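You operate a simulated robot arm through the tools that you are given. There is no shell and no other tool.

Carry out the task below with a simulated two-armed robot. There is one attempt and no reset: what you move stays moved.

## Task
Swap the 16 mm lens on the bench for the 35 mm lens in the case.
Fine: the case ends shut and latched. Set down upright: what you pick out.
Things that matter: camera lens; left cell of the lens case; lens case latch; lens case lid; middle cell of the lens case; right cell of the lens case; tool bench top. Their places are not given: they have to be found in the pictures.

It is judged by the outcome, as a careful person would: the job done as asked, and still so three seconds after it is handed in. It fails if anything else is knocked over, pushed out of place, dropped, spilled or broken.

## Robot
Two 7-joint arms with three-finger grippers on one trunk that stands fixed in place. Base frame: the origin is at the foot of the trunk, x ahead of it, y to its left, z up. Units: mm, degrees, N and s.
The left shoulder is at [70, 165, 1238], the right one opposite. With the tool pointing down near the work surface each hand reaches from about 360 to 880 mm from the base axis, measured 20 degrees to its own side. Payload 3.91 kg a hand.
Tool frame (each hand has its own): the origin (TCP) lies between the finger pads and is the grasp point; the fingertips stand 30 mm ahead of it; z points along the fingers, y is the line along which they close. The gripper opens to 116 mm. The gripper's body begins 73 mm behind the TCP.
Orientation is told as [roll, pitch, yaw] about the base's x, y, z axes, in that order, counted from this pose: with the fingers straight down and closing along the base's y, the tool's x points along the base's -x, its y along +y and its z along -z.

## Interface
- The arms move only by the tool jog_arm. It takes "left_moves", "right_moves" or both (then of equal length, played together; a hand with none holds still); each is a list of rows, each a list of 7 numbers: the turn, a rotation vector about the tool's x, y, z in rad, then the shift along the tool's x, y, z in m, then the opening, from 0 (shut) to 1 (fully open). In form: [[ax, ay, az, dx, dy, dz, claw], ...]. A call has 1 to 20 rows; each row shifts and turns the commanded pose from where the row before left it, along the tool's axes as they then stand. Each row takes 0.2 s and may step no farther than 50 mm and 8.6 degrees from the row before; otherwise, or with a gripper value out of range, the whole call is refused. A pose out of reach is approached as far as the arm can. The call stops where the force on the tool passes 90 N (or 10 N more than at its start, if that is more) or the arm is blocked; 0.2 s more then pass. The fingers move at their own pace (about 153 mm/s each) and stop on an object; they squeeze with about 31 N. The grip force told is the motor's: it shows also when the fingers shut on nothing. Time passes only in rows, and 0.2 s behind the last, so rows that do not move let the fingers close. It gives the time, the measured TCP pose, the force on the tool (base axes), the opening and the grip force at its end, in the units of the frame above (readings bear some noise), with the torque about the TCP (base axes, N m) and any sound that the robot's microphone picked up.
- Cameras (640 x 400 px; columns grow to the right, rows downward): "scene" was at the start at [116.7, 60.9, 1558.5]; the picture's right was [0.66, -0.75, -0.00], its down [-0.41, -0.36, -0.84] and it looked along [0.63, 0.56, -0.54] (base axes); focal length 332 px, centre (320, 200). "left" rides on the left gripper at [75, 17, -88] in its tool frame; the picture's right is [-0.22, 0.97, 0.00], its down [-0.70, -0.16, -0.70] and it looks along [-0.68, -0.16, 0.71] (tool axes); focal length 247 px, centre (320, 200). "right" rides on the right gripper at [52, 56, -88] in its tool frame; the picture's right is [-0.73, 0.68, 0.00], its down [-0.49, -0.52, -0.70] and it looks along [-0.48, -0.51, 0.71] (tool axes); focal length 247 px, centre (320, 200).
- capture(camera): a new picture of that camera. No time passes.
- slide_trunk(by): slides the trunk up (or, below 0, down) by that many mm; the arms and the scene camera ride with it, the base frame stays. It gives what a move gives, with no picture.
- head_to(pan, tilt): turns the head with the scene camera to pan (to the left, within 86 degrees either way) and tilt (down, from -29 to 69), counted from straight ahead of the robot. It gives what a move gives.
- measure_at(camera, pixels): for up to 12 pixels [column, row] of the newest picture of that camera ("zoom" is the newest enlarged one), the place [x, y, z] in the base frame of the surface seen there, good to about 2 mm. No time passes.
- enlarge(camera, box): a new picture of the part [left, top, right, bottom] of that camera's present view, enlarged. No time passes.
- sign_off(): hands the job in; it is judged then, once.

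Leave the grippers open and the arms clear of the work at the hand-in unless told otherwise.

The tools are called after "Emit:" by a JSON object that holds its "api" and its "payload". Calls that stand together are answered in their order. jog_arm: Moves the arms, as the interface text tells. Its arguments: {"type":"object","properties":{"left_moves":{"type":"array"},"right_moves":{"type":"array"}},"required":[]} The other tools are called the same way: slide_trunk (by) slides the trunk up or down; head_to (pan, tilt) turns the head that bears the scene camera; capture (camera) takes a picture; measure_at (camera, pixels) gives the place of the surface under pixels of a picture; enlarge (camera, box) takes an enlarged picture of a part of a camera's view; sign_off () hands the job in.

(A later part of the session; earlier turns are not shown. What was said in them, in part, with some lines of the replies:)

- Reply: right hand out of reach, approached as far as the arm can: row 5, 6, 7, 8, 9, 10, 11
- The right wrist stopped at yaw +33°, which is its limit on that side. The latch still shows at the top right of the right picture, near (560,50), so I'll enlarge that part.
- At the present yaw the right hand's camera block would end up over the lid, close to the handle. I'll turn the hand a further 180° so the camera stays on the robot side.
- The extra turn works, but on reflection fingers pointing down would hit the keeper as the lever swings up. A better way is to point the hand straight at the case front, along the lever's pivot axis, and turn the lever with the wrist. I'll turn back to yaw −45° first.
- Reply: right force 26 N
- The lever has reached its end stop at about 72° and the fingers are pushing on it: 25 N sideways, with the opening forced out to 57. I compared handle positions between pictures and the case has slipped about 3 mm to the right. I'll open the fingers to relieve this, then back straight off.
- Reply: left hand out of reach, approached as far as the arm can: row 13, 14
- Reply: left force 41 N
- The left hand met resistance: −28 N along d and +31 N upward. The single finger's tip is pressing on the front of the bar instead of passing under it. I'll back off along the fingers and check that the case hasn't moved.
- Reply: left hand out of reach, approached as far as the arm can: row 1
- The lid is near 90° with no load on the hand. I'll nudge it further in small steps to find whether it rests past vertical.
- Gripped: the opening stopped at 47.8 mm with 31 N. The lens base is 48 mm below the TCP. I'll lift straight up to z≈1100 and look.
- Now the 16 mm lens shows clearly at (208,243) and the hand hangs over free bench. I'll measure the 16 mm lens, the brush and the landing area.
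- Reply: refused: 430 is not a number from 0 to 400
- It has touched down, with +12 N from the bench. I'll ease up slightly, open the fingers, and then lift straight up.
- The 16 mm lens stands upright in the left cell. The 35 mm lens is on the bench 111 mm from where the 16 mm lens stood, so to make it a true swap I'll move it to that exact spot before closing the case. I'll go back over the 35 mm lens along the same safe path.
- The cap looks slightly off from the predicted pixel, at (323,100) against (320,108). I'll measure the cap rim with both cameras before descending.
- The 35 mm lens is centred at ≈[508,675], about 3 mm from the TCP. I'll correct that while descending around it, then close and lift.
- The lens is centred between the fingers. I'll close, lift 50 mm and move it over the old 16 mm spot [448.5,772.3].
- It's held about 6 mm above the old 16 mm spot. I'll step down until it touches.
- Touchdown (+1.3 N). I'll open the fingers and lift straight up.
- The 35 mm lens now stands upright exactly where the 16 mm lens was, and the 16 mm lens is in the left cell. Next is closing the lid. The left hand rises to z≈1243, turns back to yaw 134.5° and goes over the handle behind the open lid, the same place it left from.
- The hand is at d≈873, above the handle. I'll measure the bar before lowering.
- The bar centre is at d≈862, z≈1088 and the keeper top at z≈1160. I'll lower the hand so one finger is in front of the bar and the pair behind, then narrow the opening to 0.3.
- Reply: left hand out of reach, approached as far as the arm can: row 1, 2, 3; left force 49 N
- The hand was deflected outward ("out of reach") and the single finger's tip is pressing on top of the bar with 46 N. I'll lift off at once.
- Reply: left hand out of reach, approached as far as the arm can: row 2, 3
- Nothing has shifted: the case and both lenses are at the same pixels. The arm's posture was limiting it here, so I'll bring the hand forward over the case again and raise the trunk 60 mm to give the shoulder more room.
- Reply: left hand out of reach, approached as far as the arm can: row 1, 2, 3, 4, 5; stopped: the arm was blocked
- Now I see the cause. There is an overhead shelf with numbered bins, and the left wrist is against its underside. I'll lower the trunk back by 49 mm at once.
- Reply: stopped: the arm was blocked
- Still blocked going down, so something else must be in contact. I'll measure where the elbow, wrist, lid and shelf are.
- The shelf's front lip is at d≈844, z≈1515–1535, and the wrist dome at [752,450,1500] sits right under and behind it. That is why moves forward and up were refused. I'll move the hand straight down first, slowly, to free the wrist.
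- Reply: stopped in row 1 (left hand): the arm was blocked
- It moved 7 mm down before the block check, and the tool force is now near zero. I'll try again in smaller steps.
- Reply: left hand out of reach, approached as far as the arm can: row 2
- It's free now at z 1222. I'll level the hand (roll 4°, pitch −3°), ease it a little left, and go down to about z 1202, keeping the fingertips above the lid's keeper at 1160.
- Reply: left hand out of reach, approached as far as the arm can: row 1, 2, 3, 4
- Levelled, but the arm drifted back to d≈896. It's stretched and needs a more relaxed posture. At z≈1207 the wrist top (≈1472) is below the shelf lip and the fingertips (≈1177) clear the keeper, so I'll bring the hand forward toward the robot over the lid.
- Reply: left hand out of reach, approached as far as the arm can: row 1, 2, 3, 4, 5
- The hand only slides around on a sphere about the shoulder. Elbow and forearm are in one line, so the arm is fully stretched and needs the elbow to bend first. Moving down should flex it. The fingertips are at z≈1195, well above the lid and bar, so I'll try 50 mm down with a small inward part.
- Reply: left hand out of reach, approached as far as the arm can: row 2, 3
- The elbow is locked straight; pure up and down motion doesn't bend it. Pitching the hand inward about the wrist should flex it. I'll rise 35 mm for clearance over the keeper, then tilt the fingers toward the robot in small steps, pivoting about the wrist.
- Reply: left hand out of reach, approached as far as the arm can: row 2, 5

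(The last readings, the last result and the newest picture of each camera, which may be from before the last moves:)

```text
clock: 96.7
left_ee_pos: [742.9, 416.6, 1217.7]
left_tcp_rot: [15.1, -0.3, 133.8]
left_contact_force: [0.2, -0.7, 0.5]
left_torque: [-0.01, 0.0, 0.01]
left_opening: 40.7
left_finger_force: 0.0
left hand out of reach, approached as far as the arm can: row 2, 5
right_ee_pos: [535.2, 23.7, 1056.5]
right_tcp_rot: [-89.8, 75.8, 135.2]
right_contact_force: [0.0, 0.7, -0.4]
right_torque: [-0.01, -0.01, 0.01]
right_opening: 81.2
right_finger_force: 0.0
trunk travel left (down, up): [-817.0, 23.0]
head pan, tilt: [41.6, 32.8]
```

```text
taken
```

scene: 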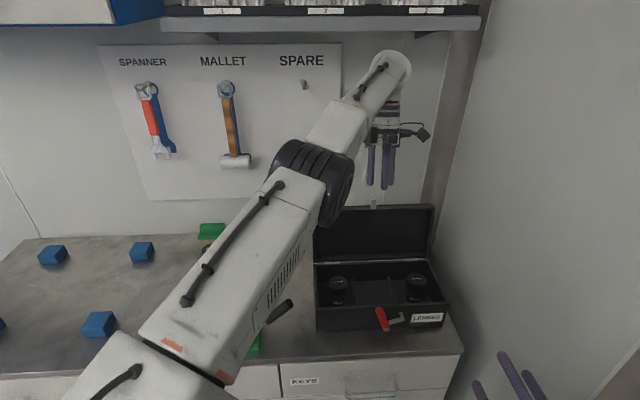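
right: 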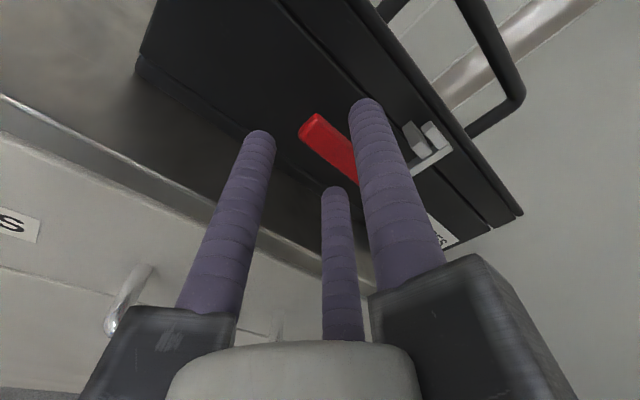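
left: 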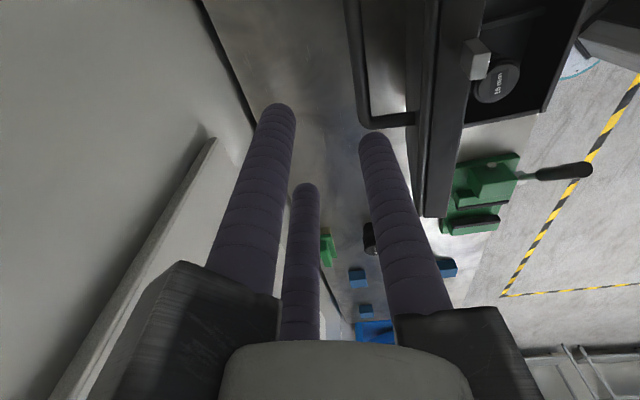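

The elbow is starting to turn. I'll now try moving inward, toward the robot, at the same height.

Emit:
{"api": "jog_arm", "payload": {"left_moves": [[0, 0, 0, 0, 0.0386, 0.0104, 0.35], [0, 0, 0, 0, 0.0386, 0.0104, 0.35], [0, 0, 0, 0, 0.0386, 0.0104, 0.35], [0, 0, 0, 0, 0, 0, 0.35]]}}

Emit:
{"api": "capture", "payload": {"camera": "scene"}}

```text
clock: 97.7
left_ee_pos: [662.9, 337.4, 1215.5]
left_tcp_rot: [17.6, 0.0, 134.8]
left_contact_force: [1.3, 1.3, -0.8]
left_torque: [-0.13, 0.14, -0.02]
left_opening: 40.4
left_finger_force: 0.0
right_ee_pos: [540.8, 26.8, 1053.2]
right_tcp_rot: [-88.5, 75.5, 136.5]
right_contact_force: [0.8, 0.0, -0.2]
right_torque: [0.04, -0.03, 0.05]
right_opening: 80.9
right_finger_force: 0.0
trunk travel left (down, up): [-817.0, 23.0]
head pan, tilt: [41.6, 32.8]
```

```text
taken
```

scene: 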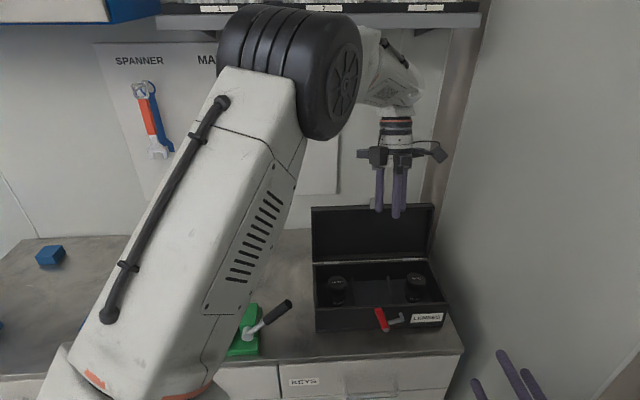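

The elbow has popped back up and the hand is at [663,337,1216], moving freely. I'll level the hand, shift left to u≈150 so I pass beside the keeper, and look before going back behind the lid. This time I'll stay below the shelf (TCP z ≤1215) and within a shorter reach.

Emit:
{"api": "jog_arm", "payload": {"left_moves": [[0.1023, 0, 0, 0, 0, 0, 0.35], [0.1023, 0, 0, 0, 0, 0, 0.35], [0.1023, 0, 0, 0, 0, 0, 0.35], [0, 0, 0, -0.038, 0, 0.005, 0.35], [0, 0, 0, -0.038, 0, 0.005, 0.35], [0, 0, 0, 0, 0, 0, 0.35]]}}

Emit:
{"api": "capture", "payload": {"camera": "left"}}

Emit:
{"api": "capture", "payload": {"camera": "scene"}}

```text
clock: 99.1
left_ee_pos: [603.3, 385.2, 1211.5]
left_tcp_rot: [-0.5, 0.0, 134.6]
left_contact_force: [-0.2, 0.3, -0.5]
left_torque: [0.02, -0.02, 0.0]
left_opening: 40.4
left_finger_force: 0.0
right_ee_pos: [535.7, 22.3, 1056.3]
right_tcp_rot: [-90.0, 75.6, 135.1]
right_contact_force: [1.0, -0.3, 0.1]
right_torque: [-0.01, 0.0, -0.01]
right_opening: 81.4
right_finger_force: 0.2
trunk travel left (down, up): [-817.0, 23.0]
head pan, tilt: [41.6, 32.8]
```

```text
taken
```

left: 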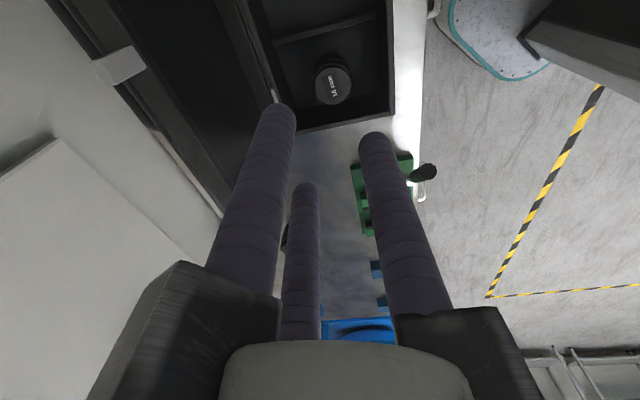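

```text
taken
```

scene: 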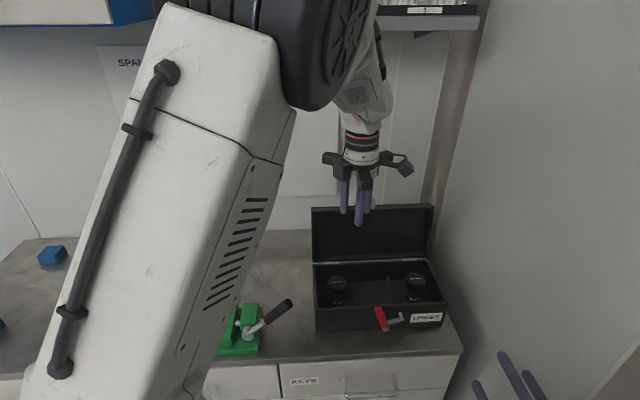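

The hand is level at u≈151, d≈700, z 1211. I'll go back over the lid to d≈868 at this height, well below the shelf, and check the pose.

Emit:
{"api": "jog_arm", "payload": {"left_moves": [[0, 0, 0, 0, -0.042, 0.001, 0.35], [0, 0, 0, 0, -0.042, 0.001, 0.35], [0, 0, 0, 0, -0.042, 0.001, 0.35], [0, 0, 0, 0, -0.042, 0.001, 0.35], [0, 0, 0, 0, 0, 0, 0.35]]}}

Emit:
{"api": "capture", "payload": {"camera": "left"}}

Emit:
{"api": "capture", "payload": {"camera": "scene"}}

```text
clock: 100.3
left_ee_pos: [721.4, 502.9, 1208.9]
left_tcp_rot: [-0.5, 0.0, 134.6]
left_contact_force: [0.2, -0.4, 0.3]
left_torque: [0.03, -0.03, 0.0]
left_opening: 40.6
left_finger_force: 0.1
right_ee_pos: [534.0, 22.0, 1056.4]
right_tcp_rot: [-90.2, 75.9, 134.8]
right_contact_force: [-0.3, 0.3, -0.3]
right_torque: [0.03, -0.01, -0.02]
right_opening: 81.1
right_finger_force: 0.0
trunk travel left (down, up): [-817.0, 23.0]
head pan, tilt: [41.6, 32.8]
```

```text
taken
```

left: 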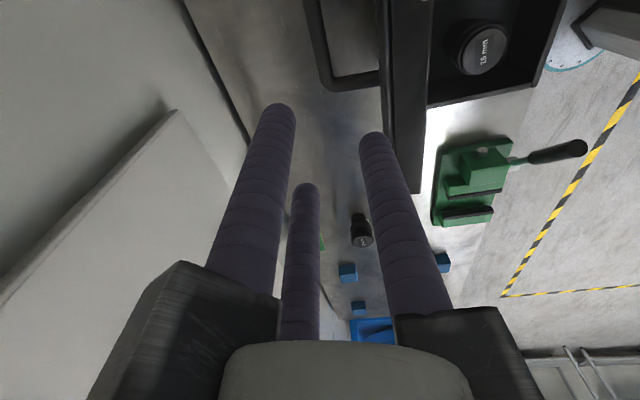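

```text
taken
```

scene: 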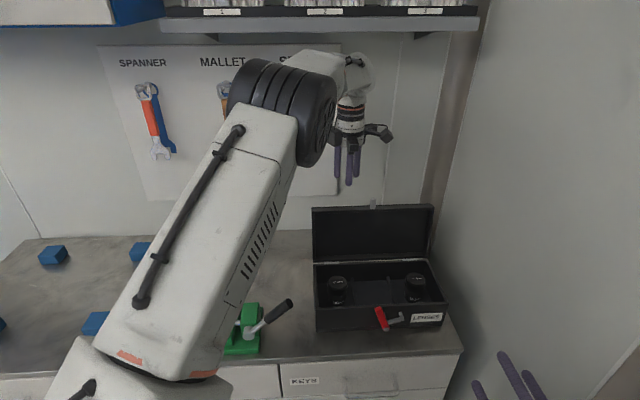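

Good posture this time. I'll shift right to u≈180, inside the handle's span, and measure the bar again.

Emit:
{"api": "jog_arm", "payload": {"left_moves": [[0, 0, 0, 0.03, 0, 0.003, 0.35], [0, 0, 0, 0, 0, 0, 0.35]]}}

Emit:
{"api": "capture", "payload": {"camera": "left"}}

Emit:
{"api": "enlarge", "payload": {"camera": "left", "box": [260, 0, 480, 140]}}

```text
clock: 100.9
left_ee_pos: [743.3, 482.5, 1206.0]
left_tcp_rot: [-0.5, 0.1, 134.6]
left_contact_force: [-0.2, 0.5, 0.1]
left_torque: [-0.03, -0.01, -0.03]
left_opening: 40.7
left_finger_force: 0.0
right_ee_pos: [534.1, 23.4, 1057.0]
right_tcp_rot: [-90.0, 75.7, 134.9]
right_contact_force: [-0.2, 0.0, -0.1]
right_torque: [-0.01, -0.01, 0.0]
right_opening: 81.2
right_finger_force: 0.2
trunk travel left (down, up): [-817.0, 23.0]
head pan, tilt: [41.6, 32.8]
```

```text
taken
```

left: 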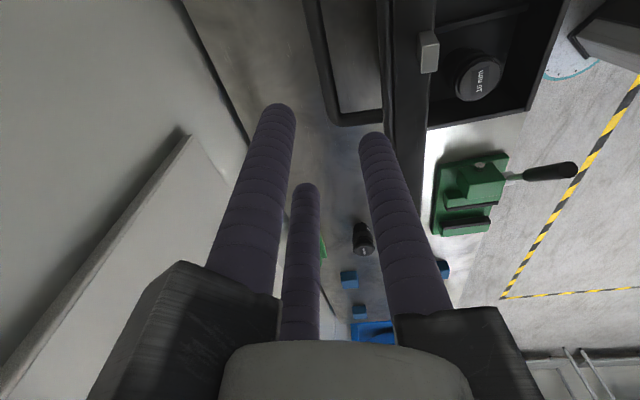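

```text
2.86 times, centred on (370, 70) of left
```

zoom: 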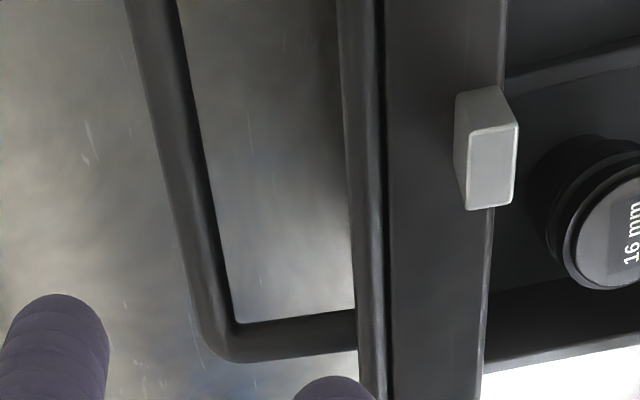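

Emit:
{"api": "measure_at", "payload": {"camera": "zoom", "pixels": [[150, 30], [172, 120], [200, 230], [212, 330], [280, 340], [365, 100], [370, 250], [440, 300], [485, 150], [360, 340], [345, 50]]}}

```text
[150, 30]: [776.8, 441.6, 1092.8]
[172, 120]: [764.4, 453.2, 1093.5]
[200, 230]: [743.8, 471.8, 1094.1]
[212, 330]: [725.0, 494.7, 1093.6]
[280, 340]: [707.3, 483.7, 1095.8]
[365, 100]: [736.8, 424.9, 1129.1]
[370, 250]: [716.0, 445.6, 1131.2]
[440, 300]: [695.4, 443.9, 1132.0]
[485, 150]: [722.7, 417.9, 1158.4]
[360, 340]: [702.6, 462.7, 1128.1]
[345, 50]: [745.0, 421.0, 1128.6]
```

The bar centre is at d≈862, z≈1088, and the lid's outer edge is at d≈825. The TCP is at d≈868, so the fingers fit on both sides. I'll nudge 2 mm back and lower partway, to z≈1166, and check for drift.

Emit:
{"api": "jog_arm", "payload": {"left_moves": [[0, 0, 0, 0, -0.002, 0.02, 0.35], [0, 0, 0, 0, 0, 0.02, 0.35], [0, 0, 0, 0, 0, 0, 0.35]]}}

```text
clock: 101.7
left_ee_pos: [744.1, 483.6, 1164.5]
left_tcp_rot: [-0.4, 0.1, 134.6]
left_contact_force: [-0.9, 0.8, 0.0]
left_torque: [-0.03, -0.07, 0.01]
left_opening: 40.8
left_finger_force: 0.0
right_ee_pos: [535.0, 23.1, 1058.1]
right_tcp_rot: [-90.1, 75.7, 135.0]
right_contact_force: [-0.7, 0.0, -0.3]
right_torque: [0.0, -0.02, 0.0]
right_opening: 81.2
right_finger_force: 0.0
trunk travel left (down, up): [-817.0, 23.0]
head pan, tilt: [41.6, 32.8]
```

No drift (d 869, u 180). I'll lower the rest of the way to z≈1104 around the bar.

Emit:
{"api": "jog_arm", "payload": {"left_moves": [[0, 0, 0, 0, 0, 0.02, 0.35], [0, 0, 0, 0, 0, 0.02, 0.35], [0, 0, 0, 0, 0, 0.02, 0.35], [0, 0, 0, 0, 0, 0, 0.35]]}}

Emit:
{"api": "capture", "payload": {"camera": "left"}}

```text
clock: 102.7
left_ee_pos: [747.2, 484.7, 1106.1]
left_tcp_rot: [-0.5, 0.1, 134.5]
left_contact_force: [0.6, 0.3, -0.1]
left_torque: [0.01, -0.02, -0.01]
left_opening: 40.5
left_finger_force: 0.1
right_ee_pos: [535.2, 22.7, 1056.7]
right_tcp_rot: [-90.0, 75.6, 135.0]
right_contact_force: [-0.2, 0.6, 0.3]
right_torque: [0.02, 0.04, 0.0]
right_opening: 81.3
right_finger_force: 0.1
trunk travel left (down, up): [-817.0, 23.0]
head pan, tilt: [41.6, 32.8]
```

```text
taken
```

left: 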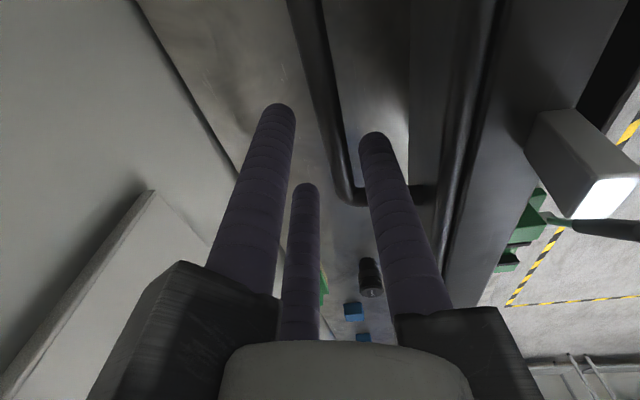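

The single finger is inside the handle loop in front of the bar and the pair is behind it, with no contact. I'll pull the lid forward along the arc, toward the balance point at about 75°, in small steps.

Emit:
{"api": "jog_arm", "payload": {"left_moves": [[0, 0, 0, 0, 0.0137, -0.0015, 0.35], [0, 0, 0, 0, 0.0137, -0.0015, 0.35], [0, 0, 0, 0, 0.0106, -0.0055, 0.35], [0, 0, 0, 0, 0.0106, -0.0055, 0.35], [0, 0, 0, 0, 0, 0, 0.35]]}}

Emit:
{"api": "capture", "payload": {"camera": "left"}}

Emit:
{"api": "enlarge", "payload": {"camera": "scene", "box": [290, 175, 480, 335]}}

```text
clock: 103.9
left_ee_pos: [709.6, 449.8, 1120.5]
left_tcp_rot: [-0.3, 0.0, 134.6]
left_contact_force: [-0.3, -0.1, -0.1]
left_torque: [-0.01, 0.03, -0.02]
left_opening: 40.6
left_finger_force: 0.1
right_ee_pos: [536.4, 23.3, 1056.4]
right_tcp_rot: [-89.9, 75.7, 135.1]
right_contact_force: [0.8, 0.5, 0.0]
right_torque: [0.01, 0.03, 0.02]
right_opening: 80.9
right_finger_force: 0.1
trunk travel left (down, up): [-817.0, 23.0]
head pan, tilt: [41.6, 32.8]
```

```text
taken
```

left: 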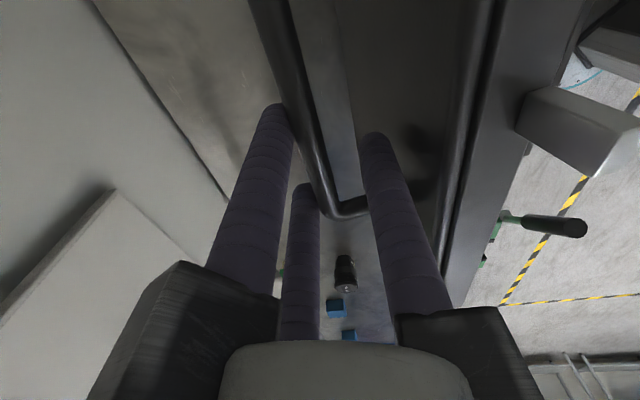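

```text
2.50 times, centred on (385, 255) of scene
```

zoom: 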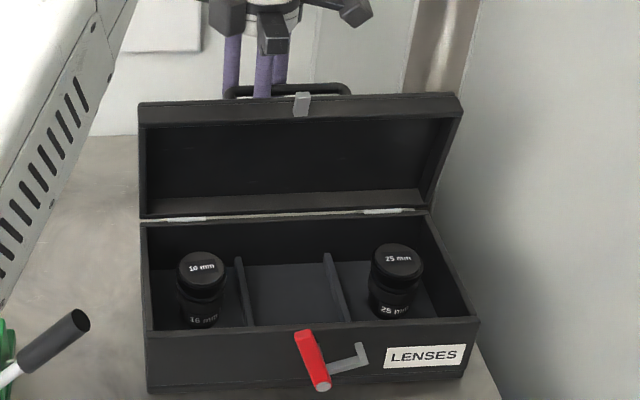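

The lid is coming forward, at about 78°, with the bar resting on the rear pair. I'll continue to about 50°, where it will lean onto the front finger.

Emit:
{"api": "jog_arm", "payload": {"left_moves": [[0, 0, 0, 0, 0.009, -0.0035, 0.35], [0, 0, 0, 0, 0.009, -0.0035, 0.35], [0, 0, 0, 0, 0.0098, -0.003, 0.35], [0, 0, 0, 0, 0.012, 0.0004, 0.35], [0, 0, 0, 0, 0.012, 0.0004, 0.35], [0, 0, 0, 0, 0, 0, 0.35]]}}

Emit:
{"api": "capture", "payload": {"camera": "left"}}

Emit:
{"api": "enlarge", "payload": {"camera": "scene", "box": [290, 175, 480, 335]}}

```text
clock: 105.3
left_ee_pos: [673.8, 414.0, 1127.8]
left_tcp_rot: [-0.4, 0.1, 134.7]
left_contact_force: [0.3, 0.2, 0.1]
left_torque: [0.01, 0.01, -0.03]
left_opening: 40.7
left_finger_force: 0.0
right_ee_pos: [535.3, 23.0, 1057.1]
right_tcp_rot: [-89.9, 75.7, 135.1]
right_contact_force: [0.7, 1.2, -0.2]
right_torque: [0.01, 0.03, -0.03]
right_opening: 81.3
right_finger_force: 0.1
trunk travel left (down, up): [-817.0, 23.0]
head pan, tilt: [41.6, 32.8]
```

```text
taken
```

left: 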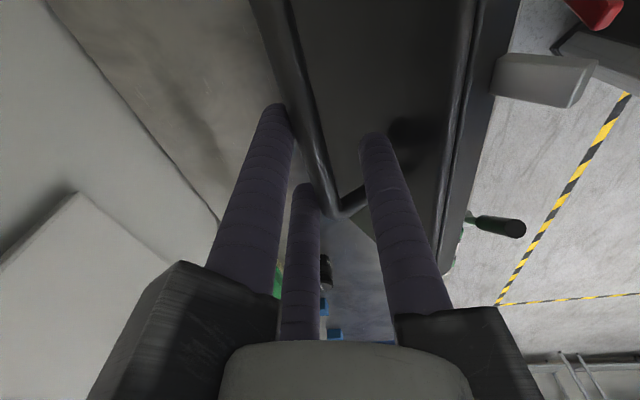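

```text
2.50 times, centred on (385, 255) of scene
```

zoom: 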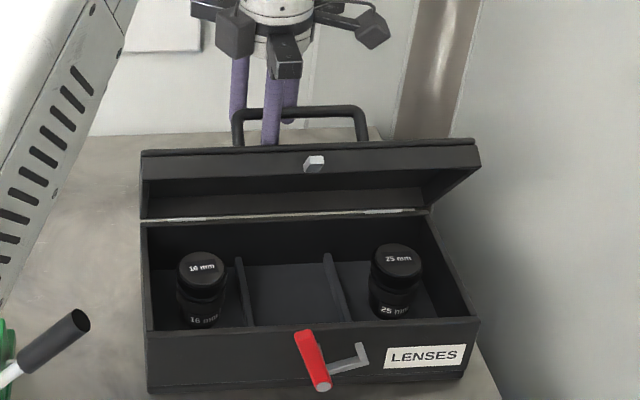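

The lid is at about 57° and its hinge friction holds it against the rear pair, so it isn't falling. I'll carry on along the arc to about 30°.

Emit:
{"api": "jog_arm", "payload": {"left_moves": [[0, 0, 0, 0, 0.0137, 0.001, 0.35], [0, 0, 0, 0, 0.0137, 0.001, 0.35], [0, 0, 0, 0, 0.0137, 0.001, 0.35], [0, 0, 0, 0, 0.0111, 0.0045, 0.35], [0, 0, 0, 0, 0.0111, 0.0045, 0.35], [0, 0, 0, 0, 0, 0, 0.35]]}}

Emit:
{"api": "capture", "payload": {"camera": "left"}}

Emit:
{"api": "enlarge", "payload": {"camera": "scene", "box": [290, 175, 480, 335]}}

```text
clock: 106.7
left_ee_pos: [629.5, 370.1, 1115.9]
left_tcp_rot: [-0.5, 0.1, 134.7]
left_contact_force: [0.6, 0.1, 0.1]
left_torque: [0.02, 0.0, -0.03]
left_opening: 40.7
left_finger_force: 0.0
right_ee_pos: [534.9, 21.4, 1056.4]
right_tcp_rot: [-90.0, 75.7, 135.1]
right_contact_force: [0.2, -0.3, 0.1]
right_torque: [0.0, -0.03, 0.0]
right_opening: 81.3
right_finger_force: 0.1
trunk travel left (down, up): [-817.0, 23.0]
head pan, tilt: [41.6, 32.8]
```

```text
taken
```

left: 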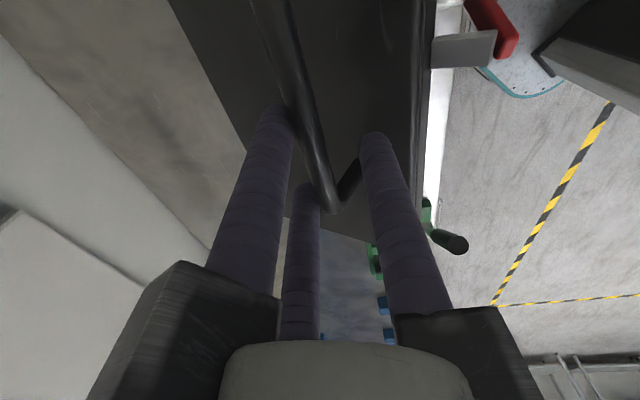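

```text
2.50 times, centred on (385, 255) of scene
```

zoom: 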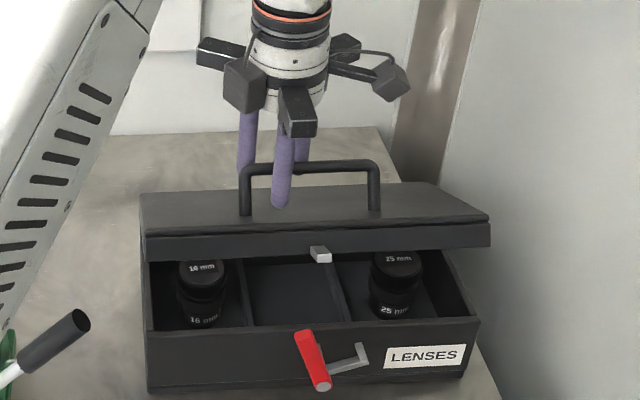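

The lid is at about 27°. I'll continue to about 10°.

Emit:
{"api": "jog_arm", "payload": {"left_moves": [[0, 0, 0, 0, 0.0106, 0.0065, 0.35], [0, 0, 0, 0, 0.0106, 0.0065, 0.35], [0, 0, 0, 0, 0.0089, 0.008, 0.35], [0, 0, 0, 0, 0.0089, 0.008, 0.35], [0, 0, 0, 0, 0, 0, 0.35]]}}

Emit:
{"api": "enlarge", "payload": {"camera": "scene", "box": [290, 175, 480, 335]}}

Emit:
{"api": "capture", "payload": {"camera": "left"}}

```text
clock: 107.9
left_ee_pos: [600.5, 341.6, 1086.0]
left_tcp_rot: [-0.4, 0.0, 134.6]
left_contact_force: [-0.6, 0.4, 0.0]
left_torque: [0.02, -0.01, -0.02]
left_opening: 40.7
left_finger_force: 0.1
right_ee_pos: [535.1, 24.5, 1056.5]
right_tcp_rot: [-89.9, 75.7, 135.2]
right_contact_force: [0.4, 1.3, -0.2]
right_torque: [0.03, 0.04, -0.01]
right_opening: 80.9
right_finger_force: 0.0
trunk travel left (down, up): [-817.0, 23.0]
head pan, tilt: [41.6, 32.8]
```

```text
2.50 times, centred on (385, 255) of scene
```

zoom: 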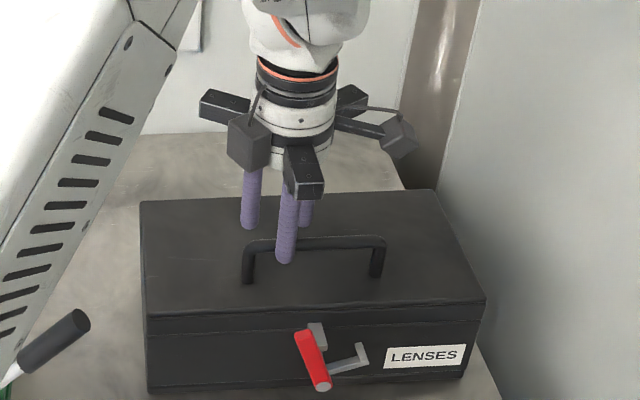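

```text
taken
```

left: 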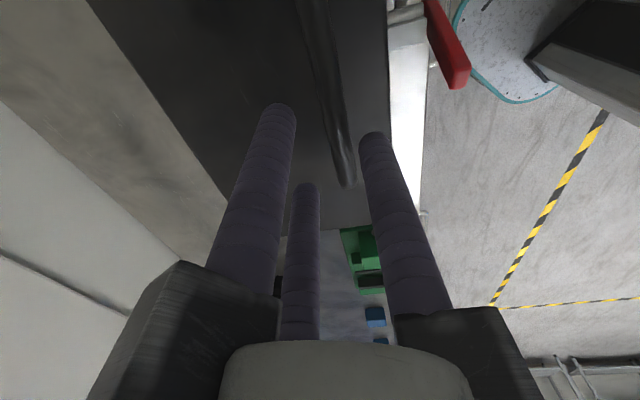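

The lid is down on the case. I'll lift the left hand straight up off the handle, move it away to the left, and check that the lid is seated.

Emit:
{"api": "jog_arm", "payload": {"left_moves": [[0, 0, 0, 0, 0, -0.02, 0.35], [0, 0, 0, 0, 0, -0.04, 0.35], [0, 0, 0, 0, 0, -0.04, 0.35], [0, 0, 0, -0.045, 0, 0, 0.5], [0, 0, 0, -0.045, 0, 0, 0.5], [0, 0, 0, -0.045, 0, 0, 0.5], [0, 0, 0, -0.045, 0, 0, 0.5], [0, 0, 0, -0.045, 0, 0, 0.5], [0, 0, 0, -0.045, 0, 0, 0.5], [0, 0, 0, 0, 0, 0, 0.5]]}}

Emit:
{"api": "capture", "payload": {"camera": "scene"}}

Emit:
{"api": "enlarge", "payload": {"camera": "scene", "box": [290, 215, 480, 345]}}

```text
clock: 110.1
left_ee_pos: [412.4, 533.6, 1186.5]
left_tcp_rot: [-0.4, 0.0, 134.6]
left_contact_force: [-0.4, -0.9, 0.9]
left_torque: [0.02, 0.02, 0.02]
left_opening: 58.1
left_finger_force: 0.2
right_ee_pos: [536.0, 23.9, 1056.4]
right_tcp_rot: [-90.0, 75.7, 135.1]
right_contact_force: [0.0, 0.2, -0.8]
right_torque: [-0.02, 0.0, 0.01]
right_opening: 81.1
right_finger_force: 0.0
trunk travel left (down, up): [-817.0, 23.0]
head pan, tilt: [41.6, 32.8]
```

```text
taken
```

scene: 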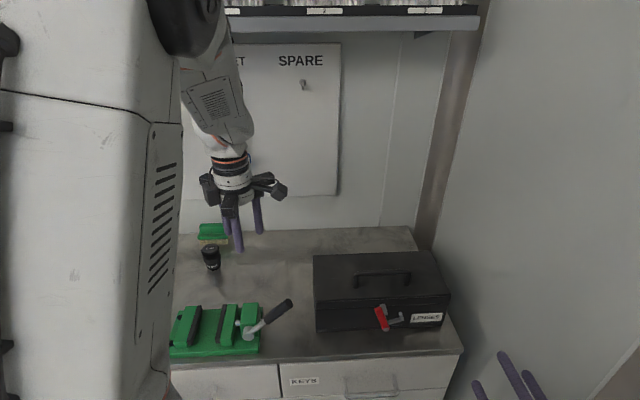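

```text
3.08 times, centred on (385, 280) of scene
```

zoom: 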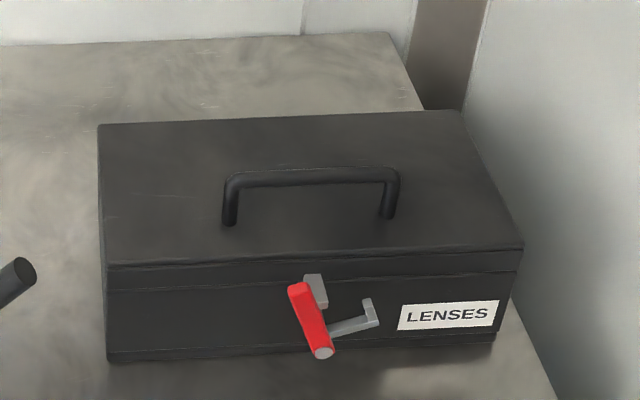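

The lid is shut. I'll measure the case corners and the latch parts to plan the latching.

Emit:
{"api": "measure_at", "payload": {"camera": "zoom", "pixels": [[110, 260], [516, 244], [102, 128], [458, 114], [324, 353], [310, 320], [298, 292], [320, 285], [350, 325], [368, 305], [372, 318], [160, 330]]}}

Emit:
{"api": "enlarge", "payload": {"camera": "scene", "box": [350, 295, 414, 335]}}

```text
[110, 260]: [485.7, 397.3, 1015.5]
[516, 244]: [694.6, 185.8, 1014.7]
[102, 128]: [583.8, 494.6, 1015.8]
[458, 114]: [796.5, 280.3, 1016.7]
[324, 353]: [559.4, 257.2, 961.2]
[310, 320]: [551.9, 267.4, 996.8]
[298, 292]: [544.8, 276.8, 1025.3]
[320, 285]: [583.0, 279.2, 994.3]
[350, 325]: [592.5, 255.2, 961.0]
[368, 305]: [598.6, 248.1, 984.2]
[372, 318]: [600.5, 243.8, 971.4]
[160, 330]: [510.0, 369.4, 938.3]
```

```text
10.00 times, centred on (382, 315) of scene
```

zoom: 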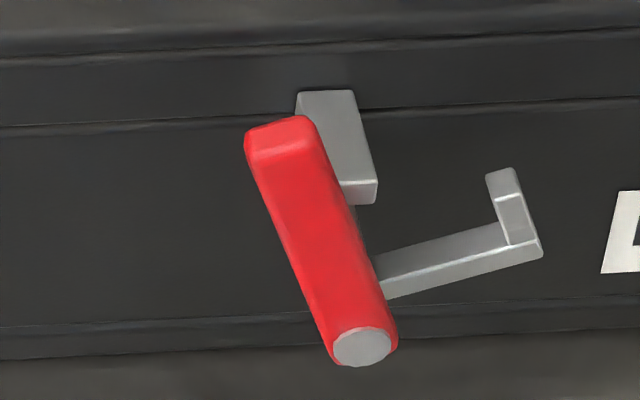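

The case and lid are exactly where they were at the start. The lever is at about 70° with its pivot at u≈210.7, z≈961. I'll bring the trunk back to its original height, then ready the right hand.

Emit:
{"api": "slide_trunk", "payload": {"by": -42}}

```text
clock: 111.0
left_ee_pos: [412.4, 534.1, 1143.5]
left_tcp_rot: [-0.5, 0.0, 134.6]
left_contact_force: [0.6, 0.5, -0.1]
left_torque: [-0.02, -0.03, -0.01]
left_opening: 58.1
left_finger_force: 0.0
right_ee_pos: [535.9, 23.7, 1014.7]
right_tcp_rot: [-89.9, 75.7, 135.0]
right_contact_force: [0.4, -1.0, 0.5]
right_torque: [-0.01, 0.03, 0.0]
right_opening: 81.3
right_finger_force: 0.0
trunk travel left (down, up): [-775.0, 65.0]
head pan, tilt: [41.6, 32.8]
```

The trunk is back. The right hand turns from 104° to 78° about its axis, narrows to 0.4, and moves in front of the latch, stopping short at d≈480.

Emit:
{"api": "jog_arm", "payload": {"right_moves": [[0, 0, -0.1148, 0, 0, 0, 0.4], [0, 0, -0.1148, 0, 0, 0, 0.4], [0, 0, -0.1148, 0, 0, 0, 0.4], [0, 0, -0.1148, 0, 0, 0, 0.4], [0, 0, 0, 0.00576, -0.03474, 0.01648, 0.4], [0, 0, 0, 0.00576, -0.03474, 0.01648, 0.4], [0, 0, 0, 0.00576, -0.03474, 0.01648, 0.4], [0, 0, 0, 0.00576, -0.03474, 0.01648, 0.4], [0, 0, 0, 0.00576, -0.03474, 0.01648, 0.4], [0, 0, 0, 0, 0, 0, 0.4]]}}

Emit:
{"api": "capture", "payload": {"camera": "scene"}}

Emit:
{"api": "enlarge", "payload": {"camera": "scene", "box": [320, 260, 440, 360]}}

```text
clock: 113.2
left_ee_pos: [411.8, 533.3, 1143.8]
left_tcp_rot: [-0.5, 0.0, 134.6]
left_contact_force: [-0.5, -0.3, -0.4]
left_torque: [-0.01, 0.03, -0.05]
left_opening: 58.1
left_finger_force: 0.0
right_ee_pos: [469.1, 205.9, 1006.0]
right_tcp_rot: [90.1, 77.9, -44.9]
right_contact_force: [-0.1, -0.2, -0.4]
right_torque: [-0.02, -0.01, 0.03]
right_opening: 46.5
right_finger_force: 0.1
trunk travel left (down, up): [-775.0, 65.0]
head pan, tilt: [41.6, 32.8]
```

```text
taken
```

scene: 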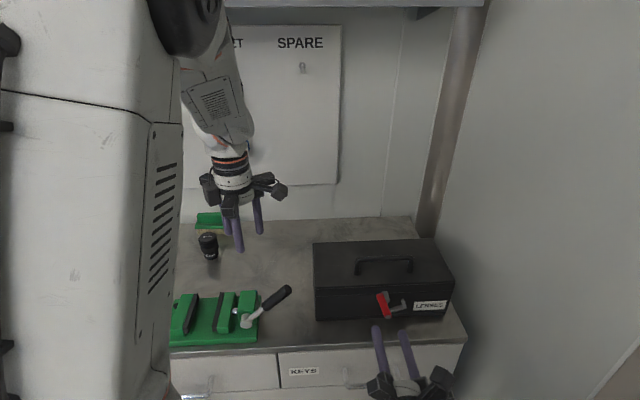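

```text
4.00 times, centred on (380, 310) of scene
```

zoom: 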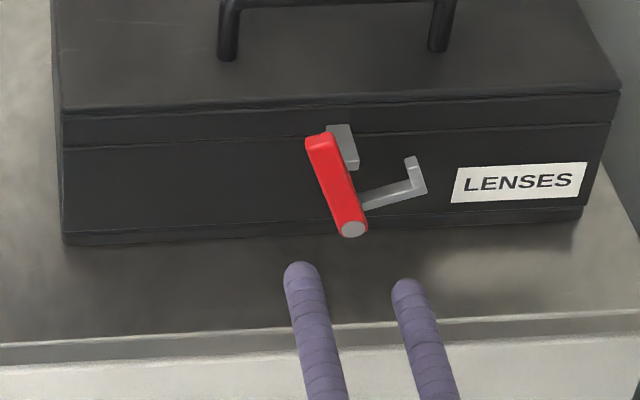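

The hand is positioned with the single finger to the right of the lever and the pair to the left. I'll advance 72 mm and check the fingers against the lever.

Emit:
{"api": "jog_arm", "payload": {"right_moves": [[0, 0, 0, 0, 0, 0.03, 0.4], [0, 0, 0, 0, 0, 0.03, 0.4], [0, 0, 0, 0, 0, 0.012, 0.4], [0, 0, 0, 0, 0, 0, 0.4]]}}

Emit:
{"api": "enlarge", "payload": {"camera": "scene", "box": [330, 260, 430, 340]}}

Emit:
{"api": "capture", "payload": {"camera": "right"}}

```text
clock: 114.2
left_ee_pos: [412.1, 532.6, 1144.2]
left_tcp_rot: [-0.4, 0.1, 134.6]
left_contact_force: [0.2, 0.8, 0.0]
left_torque: [0.03, 0.03, -0.02]
left_opening: 58.1
left_finger_force: 0.1
right_ee_pos: [521.0, 259.6, 1007.1]
right_tcp_rot: [89.9, 78.0, -45.1]
right_contact_force: [0.2, -0.4, 0.1]
right_torque: [0.02, -0.01, -0.02]
right_opening: 46.4
right_finger_force: 0.1
trunk travel left (down, up): [-775.0, 65.0]
head pan, tilt: [41.6, 32.8]
```

```text
5.00 times, centred on (380, 300) of scene
```

zoom: 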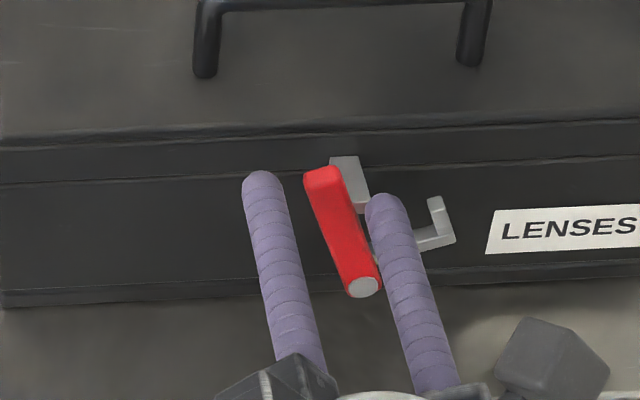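

```text
taken
```

right: 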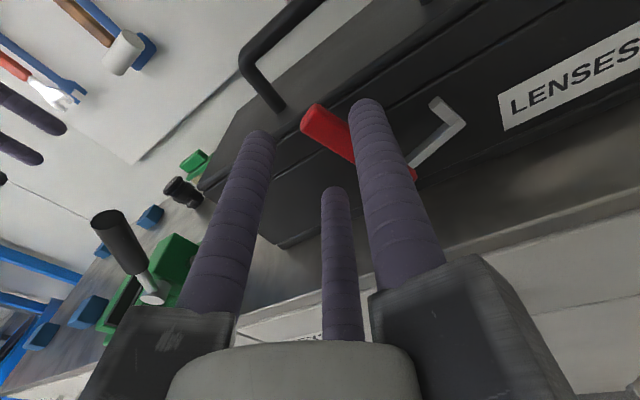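

The lever sits between the right finger and the left pair as planned. I'll go 10 mm deeper and begin turning the lever back down.

Emit:
{"api": "jog_arm", "payload": {"right_moves": [[0, 0, 0, 0, 0, 0.01, 0.4], [0, 0, -0.14, -0.0028, -0.0068, 0, 0.4], [0, 0, -0.14, -0.0028, -0.0068, 0, 0.4], [0, 0, -0.14, -0.0028, -0.0068, 0, 0.4], [0, 0, 0, 0, 0, 0, 0.4]]}}

Emit:
{"api": "enlarge", "payload": {"camera": "scene", "box": [330, 260, 430, 340]}}

```text
clock: 115.4
left_ee_pos: [412.3, 535.4, 1144.9]
left_tcp_rot: [-0.4, 0.1, 134.6]
left_contact_force: [-0.1, -0.1, 0.0]
left_torque: [-0.01, -0.01, -0.01]
left_opening: 58.0
left_finger_force: 0.0
right_ee_pos: [515.6, 275.0, 990.7]
right_tcp_rot: [90.0, 53.8, -45.0]
right_contact_force: [0.0, 0.5, -0.4]
right_torque: [0.0, 0.02, 0.0]
right_opening: 46.4
right_finger_force: 0.1
trunk travel left (down, up): [-775.0, 65.0]
head pan, tilt: [41.6, 32.8]
```

```text
5.00 times, centred on (380, 300) of scene
```

zoom: 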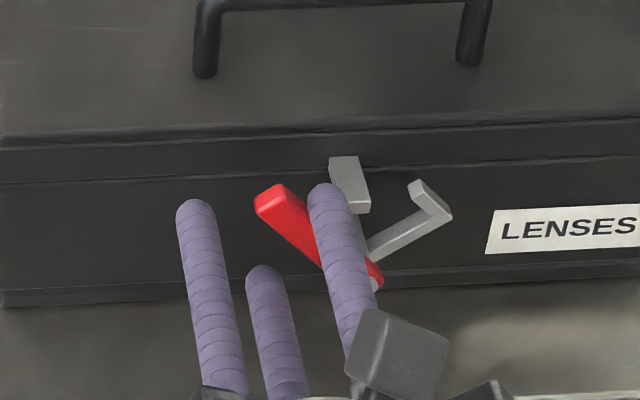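

The lever is following, at about 50°, with no noticeable force. I'll continue.

Emit:
{"api": "jog_arm", "payload": {"right_moves": [[0, 0, -0.14, -0.0028, -0.0068, 0, 0.4], [0, 0, -0.14, -0.0028, -0.0068, 0, 0.4], [0, 0, -0.14, -0.0028, -0.0068, 0, 0.4], [0, 0, -0.14, -0.0028, -0.0068, 0, 0.4], [0, 0, 0, 0, 0, 0, 0.4]]}}

Emit:
{"api": "enlarge", "payload": {"camera": "scene", "box": [330, 260, 430, 340]}}

```text
clock: 116.6
left_ee_pos: [411.3, 535.5, 1144.3]
left_tcp_rot: [-0.4, 0.2, 134.6]
left_contact_force: [-0.7, 1.0, -0.1]
left_torque: [0.02, 0.01, -0.04]
left_opening: 57.8
left_finger_force: 0.1
right_ee_pos: [509.2, 282.6, 964.5]
right_tcp_rot: [90.0, 21.7, -45.1]
right_contact_force: [-0.7, 1.2, 0.3]
right_torque: [-0.01, 0.01, 0.02]
right_opening: 46.4
right_finger_force: 0.5
trunk travel left (down, up): [-775.0, 65.0]
head pan, tilt: [41.6, 32.8]
```

```text
5.00 times, centred on (380, 300) of scene
```

zoom: 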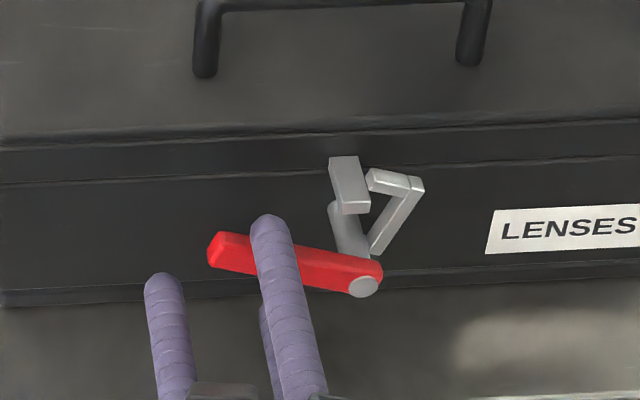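

The lever is at about 20° and the hook arm is just reaching the keeper. I'll go on slowly, watching the force.

Emit:
{"api": "jog_arm", "payload": {"right_moves": [[0, 0, -0.14, -0.0028, -0.0068, 0, 0.4], [0, 0, -0.1, -0.0018, -0.0049, 0, 0.4], [0, 0, 0, 0, 0, 0, 0.4]]}}

Emit:
{"api": "enlarge", "payload": {"camera": "scene", "box": [330, 260, 430, 340]}}

```text
clock: 117.4
left_ee_pos: [411.6, 534.1, 1143.4]
left_tcp_rot: [-0.5, 0.1, 134.7]
left_contact_force: [0.0, -0.1, 0.1]
left_torque: [0.01, 0.01, -0.01]
left_opening: 58.1
left_finger_force: 0.1
right_ee_pos: [509.1, 283.0, 952.6]
right_tcp_rot: [90.0, 8.0, -44.9]
right_contact_force: [0.3, -0.3, -0.1]
right_torque: [-0.02, 0.01, 0.01]
right_opening: 46.6
right_finger_force: 0.2
trunk travel left (down, up): [-775.0, 65.0]
head pan, tilt: [41.6, 32.8]
```

```text
5.00 times, centred on (380, 300) of scene
```

zoom: 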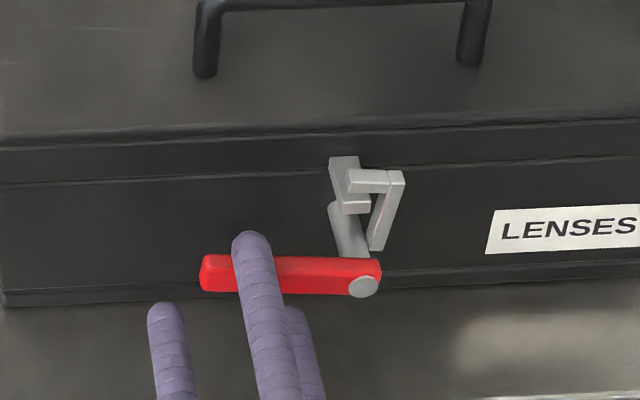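

The hook arm is over the keeper. Compared with the original latched picture the lever needs about 5° more, so I'll finish the turn gently.

Emit:
{"api": "jog_arm", "payload": {"right_moves": [[0, 0, -0.07, -0.0013, -0.0034, 0, 0.4], [0, 0, -0.07, -0.0013, -0.0034, 0, 0.4], [0, 0, 0, 0, 0, 0, 0.4]]}}

Emit:
{"api": "enlarge", "payload": {"camera": "scene", "box": [330, 260, 430, 340]}}

```text
clock: 118.2
left_ee_pos: [411.2, 533.6, 1144.4]
left_tcp_rot: [-0.4, 0.1, 134.6]
left_contact_force: [-0.1, 0.6, -0.7]
left_torque: [0.0, 0.03, 0.02]
left_opening: 58.2
left_finger_force: 0.0
right_ee_pos: [510.5, 280.1, 946.7]
right_tcp_rot: [90.1, 0.0, -45.0]
right_contact_force: [0.4, 0.6, 3.9]
right_torque: [0.03, -0.05, -0.06]
right_opening: 47.9
right_finger_force: 1.4
trunk travel left (down, up): [-775.0, 65.0]
head pan, tilt: [41.6, 32.8]
```

```text
5.00 times, centred on (380, 300) of scene
```

zoom: 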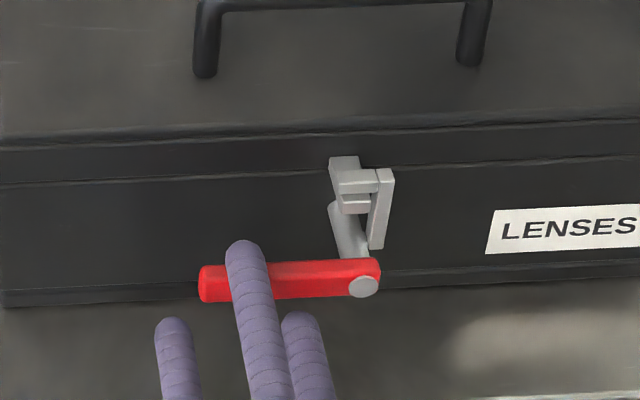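

The lever is back to its original horizontal place (left end rows 265–302) and the hook sits over the keeper. A 4 N reaction says it's at its stop. I'll give one slight extra press to seat it, then release and back out.

Emit:
{"api": "jog_arm", "payload": {"right_moves": [[0, 0, -0.03, -0.0006, -0.0015, 0, 0.4], [0, 0, 0, 0, 0, 0, 0.4]]}}

Emit:
{"api": "jog_arm", "payload": {"right_moves": [[0, 0, 0.03, 0.0006, 0.0025, 0, 0.4], [0, 0, 0, 0, 0.004, 0, 0.45], [0, 0, 0, 0, 0, -0.03, 0.45], [0, 0, 0, 0, 0, -0.04, 0.45], [0, 0, 0, 0, 0, -0.04, 0.45], [0, 0, 0, 0, 0, 0, 0.45]]}}

Emit:
{"api": "enlarge", "payload": {"camera": "scene", "box": [345, 282, 409, 322]}}

```text
clock: 118.8
left_ee_pos: [411.8, 534.5, 1143.1]
left_tcp_rot: [-0.5, 0.1, 134.5]
left_contact_force: [0.5, -0.2, -0.6]
left_torque: [0.0, 0.03, 0.0]
left_opening: 58.1
left_finger_force: 0.0
right_ee_pos: [511.2, 280.0, 943.7]
right_tcp_rot: [90.2, -1.7, -45.0]
right_contact_force: [2.6, 0.5, 7.5]
right_torque: [0.13, -0.05, -0.1]
right_opening: 49.5
right_finger_force: 3.4
trunk travel left (down, up): [-775.0, 65.0]
head pan, tilt: [41.6, 32.8]
```

```text
clock: 120.2
left_ee_pos: [410.9, 534.6, 1143.2]
left_tcp_rot: [-0.4, 0.1, 134.5]
left_contact_force: [0.4, 0.7, 0.4]
left_torque: [0.0, -0.02, 0.01]
left_opening: 57.9
left_finger_force: 0.1
right_ee_pos: [436.1, 203.7, 951.4]
right_tcp_rot: [90.0, -0.1, -45.0]
right_contact_force: [-0.7, 0.6, 1.0]
right_torque: [0.0, -0.02, -0.01]
right_opening: 52.0
right_finger_force: 0.0
trunk travel left (down, up): [-775.0, 65.0]
head pan, tilt: [41.6, 32.8]
```

```text
10.00 times, centred on (377, 302) of scene
```

zoom: 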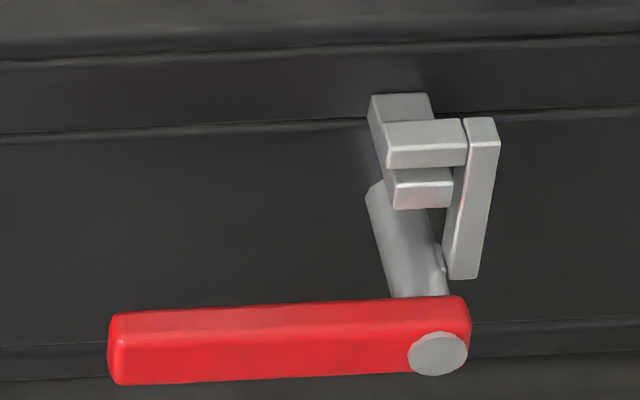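

The latch looks identical to the original latched picture. I'll open both grippers and move both arms clear.

Emit:
{"api": "jog_arm", "payload": {"left_moves": [[0, 0, 0, 0, 0, -0.02, 1], [0, 0, 0, 0, 0, -0.02, 1], [0, 0, 0, 0, 0, -0.02, 1], [0, 0, 0, 0, 0, -0.02, 1], [0, 0, 0, 0, 0, -0.02, 1], [0, 0, 0, 0, 0, 0, 1]], "right_moves": [[0, 0, 0, 0, 0.02, -0.02, 0.6], [0, 0, 0, 0, 0.03, -0.01, 1], [0, 0, 0, 0, 0.03, -0.01, 1], [0, 0, 0, 0, 0.03, -0.01, 1], [0, 0, 0, 0, 0.03, 0, 1], [0, 0, 0, 0, 0, 0, 1]]}}

Emit:
{"api": "capture", "payload": {"camera": "scene"}}

Emit:
{"api": "capture", "payload": {"camera": "left"}}

```text
clock: 121.6
left_ee_pos: [411.6, 533.0, 1243.9]
left_tcp_rot: [-0.4, 0.1, 134.5]
left_contact_force: [-0.7, 0.2, 0.0]
left_torque: [-0.01, 0.02, -0.03]
left_opening: 115.9
left_finger_force: 0.0
right_ee_pos: [398.6, 166.9, 1089.3]
right_tcp_rot: [89.9, 0.1, -44.9]
right_contact_force: [1.3, -0.3, 0.4]
right_torque: [-0.01, 0.02, 0.0]
right_opening: 115.9
right_finger_force: 0.0
trunk travel left (down, up): [-775.0, 65.0]
head pan, tilt: [41.6, 32.8]
```

```text
taken
```

scene: 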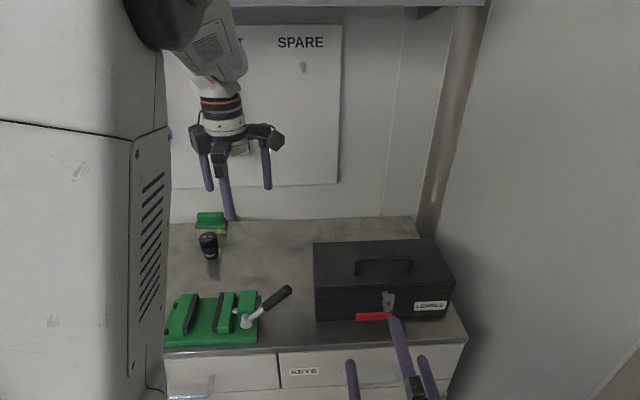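

```text
taken
```

left: 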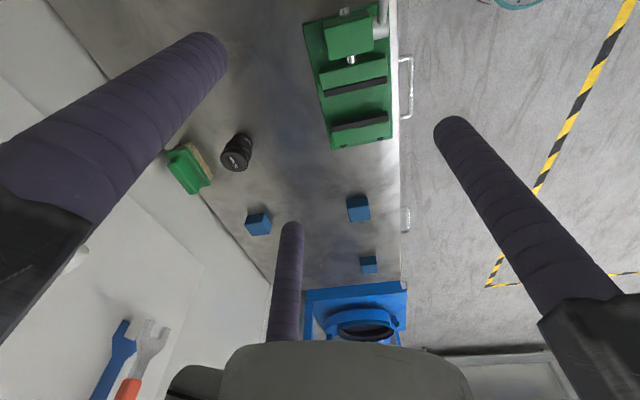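

Everything on the bench looks as it should: the 35 mm lens upright at the old 16 mm spot, the vise and brush undisturbed, the case shut and latched. I'll move the right hand further aside and tilt the head up to check that the shelf bins I touched from below are undisturbed.

Emit:
{"api": "jog_arm", "payload": {"right_moves": [[0, 0, 0, -0.03, 0.01, -0.01, 1], [0, 0, 0, -0.04, 0.02, -0.01, 1], [0, 0, 0, -0.04, 0.02, -0.01, 1], [0, 0, 0, -0.04, 0.02, 0, 1], [0, 0, 0, 0, 0, 0, 1]]}}

Emit:
{"api": "head_to", "payload": {"pan": 41.6, "tilt": 5}}

Emit:
{"api": "capture", "payload": {"camera": "scene"}}

```text
clock: 122.8
left_ee_pos: [411.8, 533.9, 1241.6]
left_tcp_rot: [-0.4, 0.1, 134.6]
left_contact_force: [0.3, 0.5, -0.5]
left_torque: [-0.01, 0.03, 0.01]
left_opening: 116.0
left_finger_force: 0.1
right_ee_pos: [488.6, 43.7, 1156.7]
right_tcp_rot: [90.0, 0.1, -45.0]
right_contact_force: [0.2, 0.1, 0.3]
right_torque: [-0.03, -0.02, 0.0]
right_opening: 116.2
right_finger_force: 0.1
right hand out of reach, approached as far as the arm can: row 3
trunk travel left (down, up): [-775.0, 65.0]
head pan, tilt: [41.6, 32.8]
```

```text
clock: 123.7
left_ee_pos: [412.3, 534.1, 1242.3]
left_tcp_rot: [-0.5, 0.1, 134.6]
left_contact_force: [-0.8, -0.2, -0.1]
left_torque: [-0.03, -0.04, -0.02]
left_opening: 116.2
left_finger_force: 0.0
right_ee_pos: [487.9, 43.9, 1157.8]
right_tcp_rot: [90.1, 0.2, -44.9]
right_contact_force: [0.2, 0.4, 0.6]
right_torque: [-0.03, -0.01, 0.02]
right_opening: 116.3
right_finger_force: 0.0
trunk travel left (down, up): [-775.0, 65.0]
head pan, tilt: [41.6, 5.0]
```

```text
taken
```

scene: 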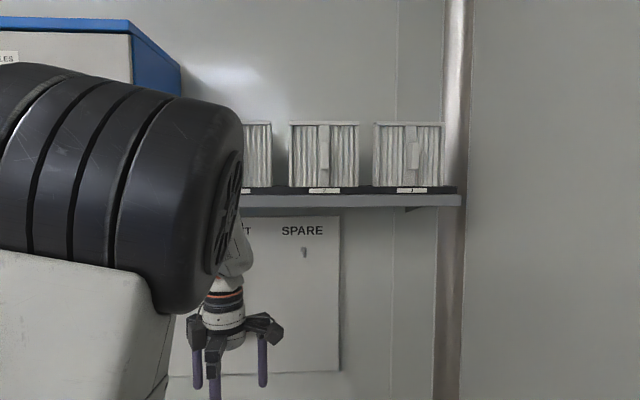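

The three filter cartridges stand upright in their places on the shelf. I'll turn the head back and take one last close look at the bench lens and the latch.

Emit:
{"api": "head_to", "payload": {"pan": 41.6, "tilt": 32.8}}

Emit:
{"api": "enlarge", "payload": {"camera": "scene", "box": [180, 215, 240, 275]}}

Emit:
{"api": "enlarge", "payload": {"camera": "scene", "box": [300, 225, 470, 335]}}

```text
clock: 124.6
left_ee_pos: [412.0, 534.2, 1243.6]
left_tcp_rot: [-0.5, 0.1, 134.7]
left_contact_force: [0.3, -0.2, 0.5]
left_torque: [-0.01, 0.03, 0.01]
left_opening: 115.8
left_finger_force: 0.0
right_ee_pos: [488.5, 43.5, 1156.5]
right_tcp_rot: [90.0, 0.1, -45.0]
right_contact_force: [0.4, -0.2, -0.4]
right_torque: [0.0, -0.02, -0.02]
right_opening: 116.0
right_finger_force: 0.1
trunk travel left (down, up): [-775.0, 65.0]
head pan, tilt: [41.6, 32.8]
```

```text
6.67 times, centred on (210, 245) of scene
```

zoom: 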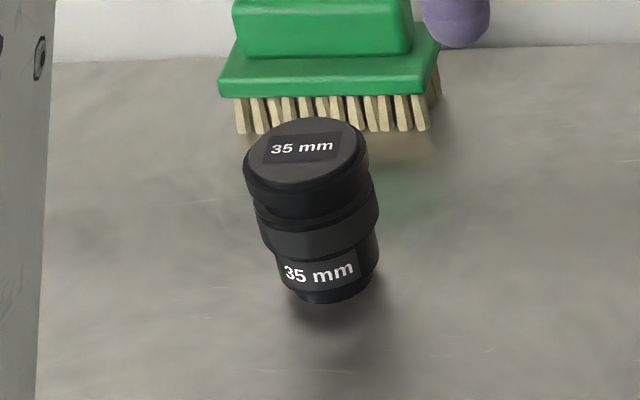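

```text
3.64 times, centred on (385, 280) of scene
```

zoom: 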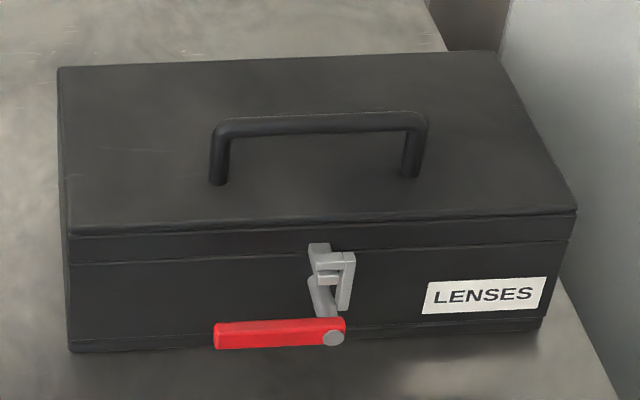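

The 35 mm lens stands upright on the bench where the 16 mm lens was. The 16 mm lens is in the left cell, and the case is shut and latched in its original place. Both grippers are open and the arms are clear, so I'm handing in.

Emit:
{"api": "sign_off", "payload": {}}

```text
The job is handed in.
```

The swap is done and handed in. The 35 mm lens stands upright on the bench exactly where the 16 mm lens was, and the 16 mm lens stands upright in the left cell, where the 35 mm lens was. The case is shut and latched in its original place; the latch looks the same as in the first pictures.

Some contact happened along the way, with no lasting effect that I could see:
- **Case:** it slid about 3 mm when the lever hit its end stop, then returned to its place when I let go.
- **Handle:** a fingertip pressed on the handle bar twice, with about 40–50 N. Neither push moved the case.
- **Shelf:** the left wrist touched the underside of the overhead shelf while I was reaching behind the lid. The three filter cartridges on it were still upright when I checked.

Both grippers are open, the arms are clear of the work, and the trunk is back at its starting height.
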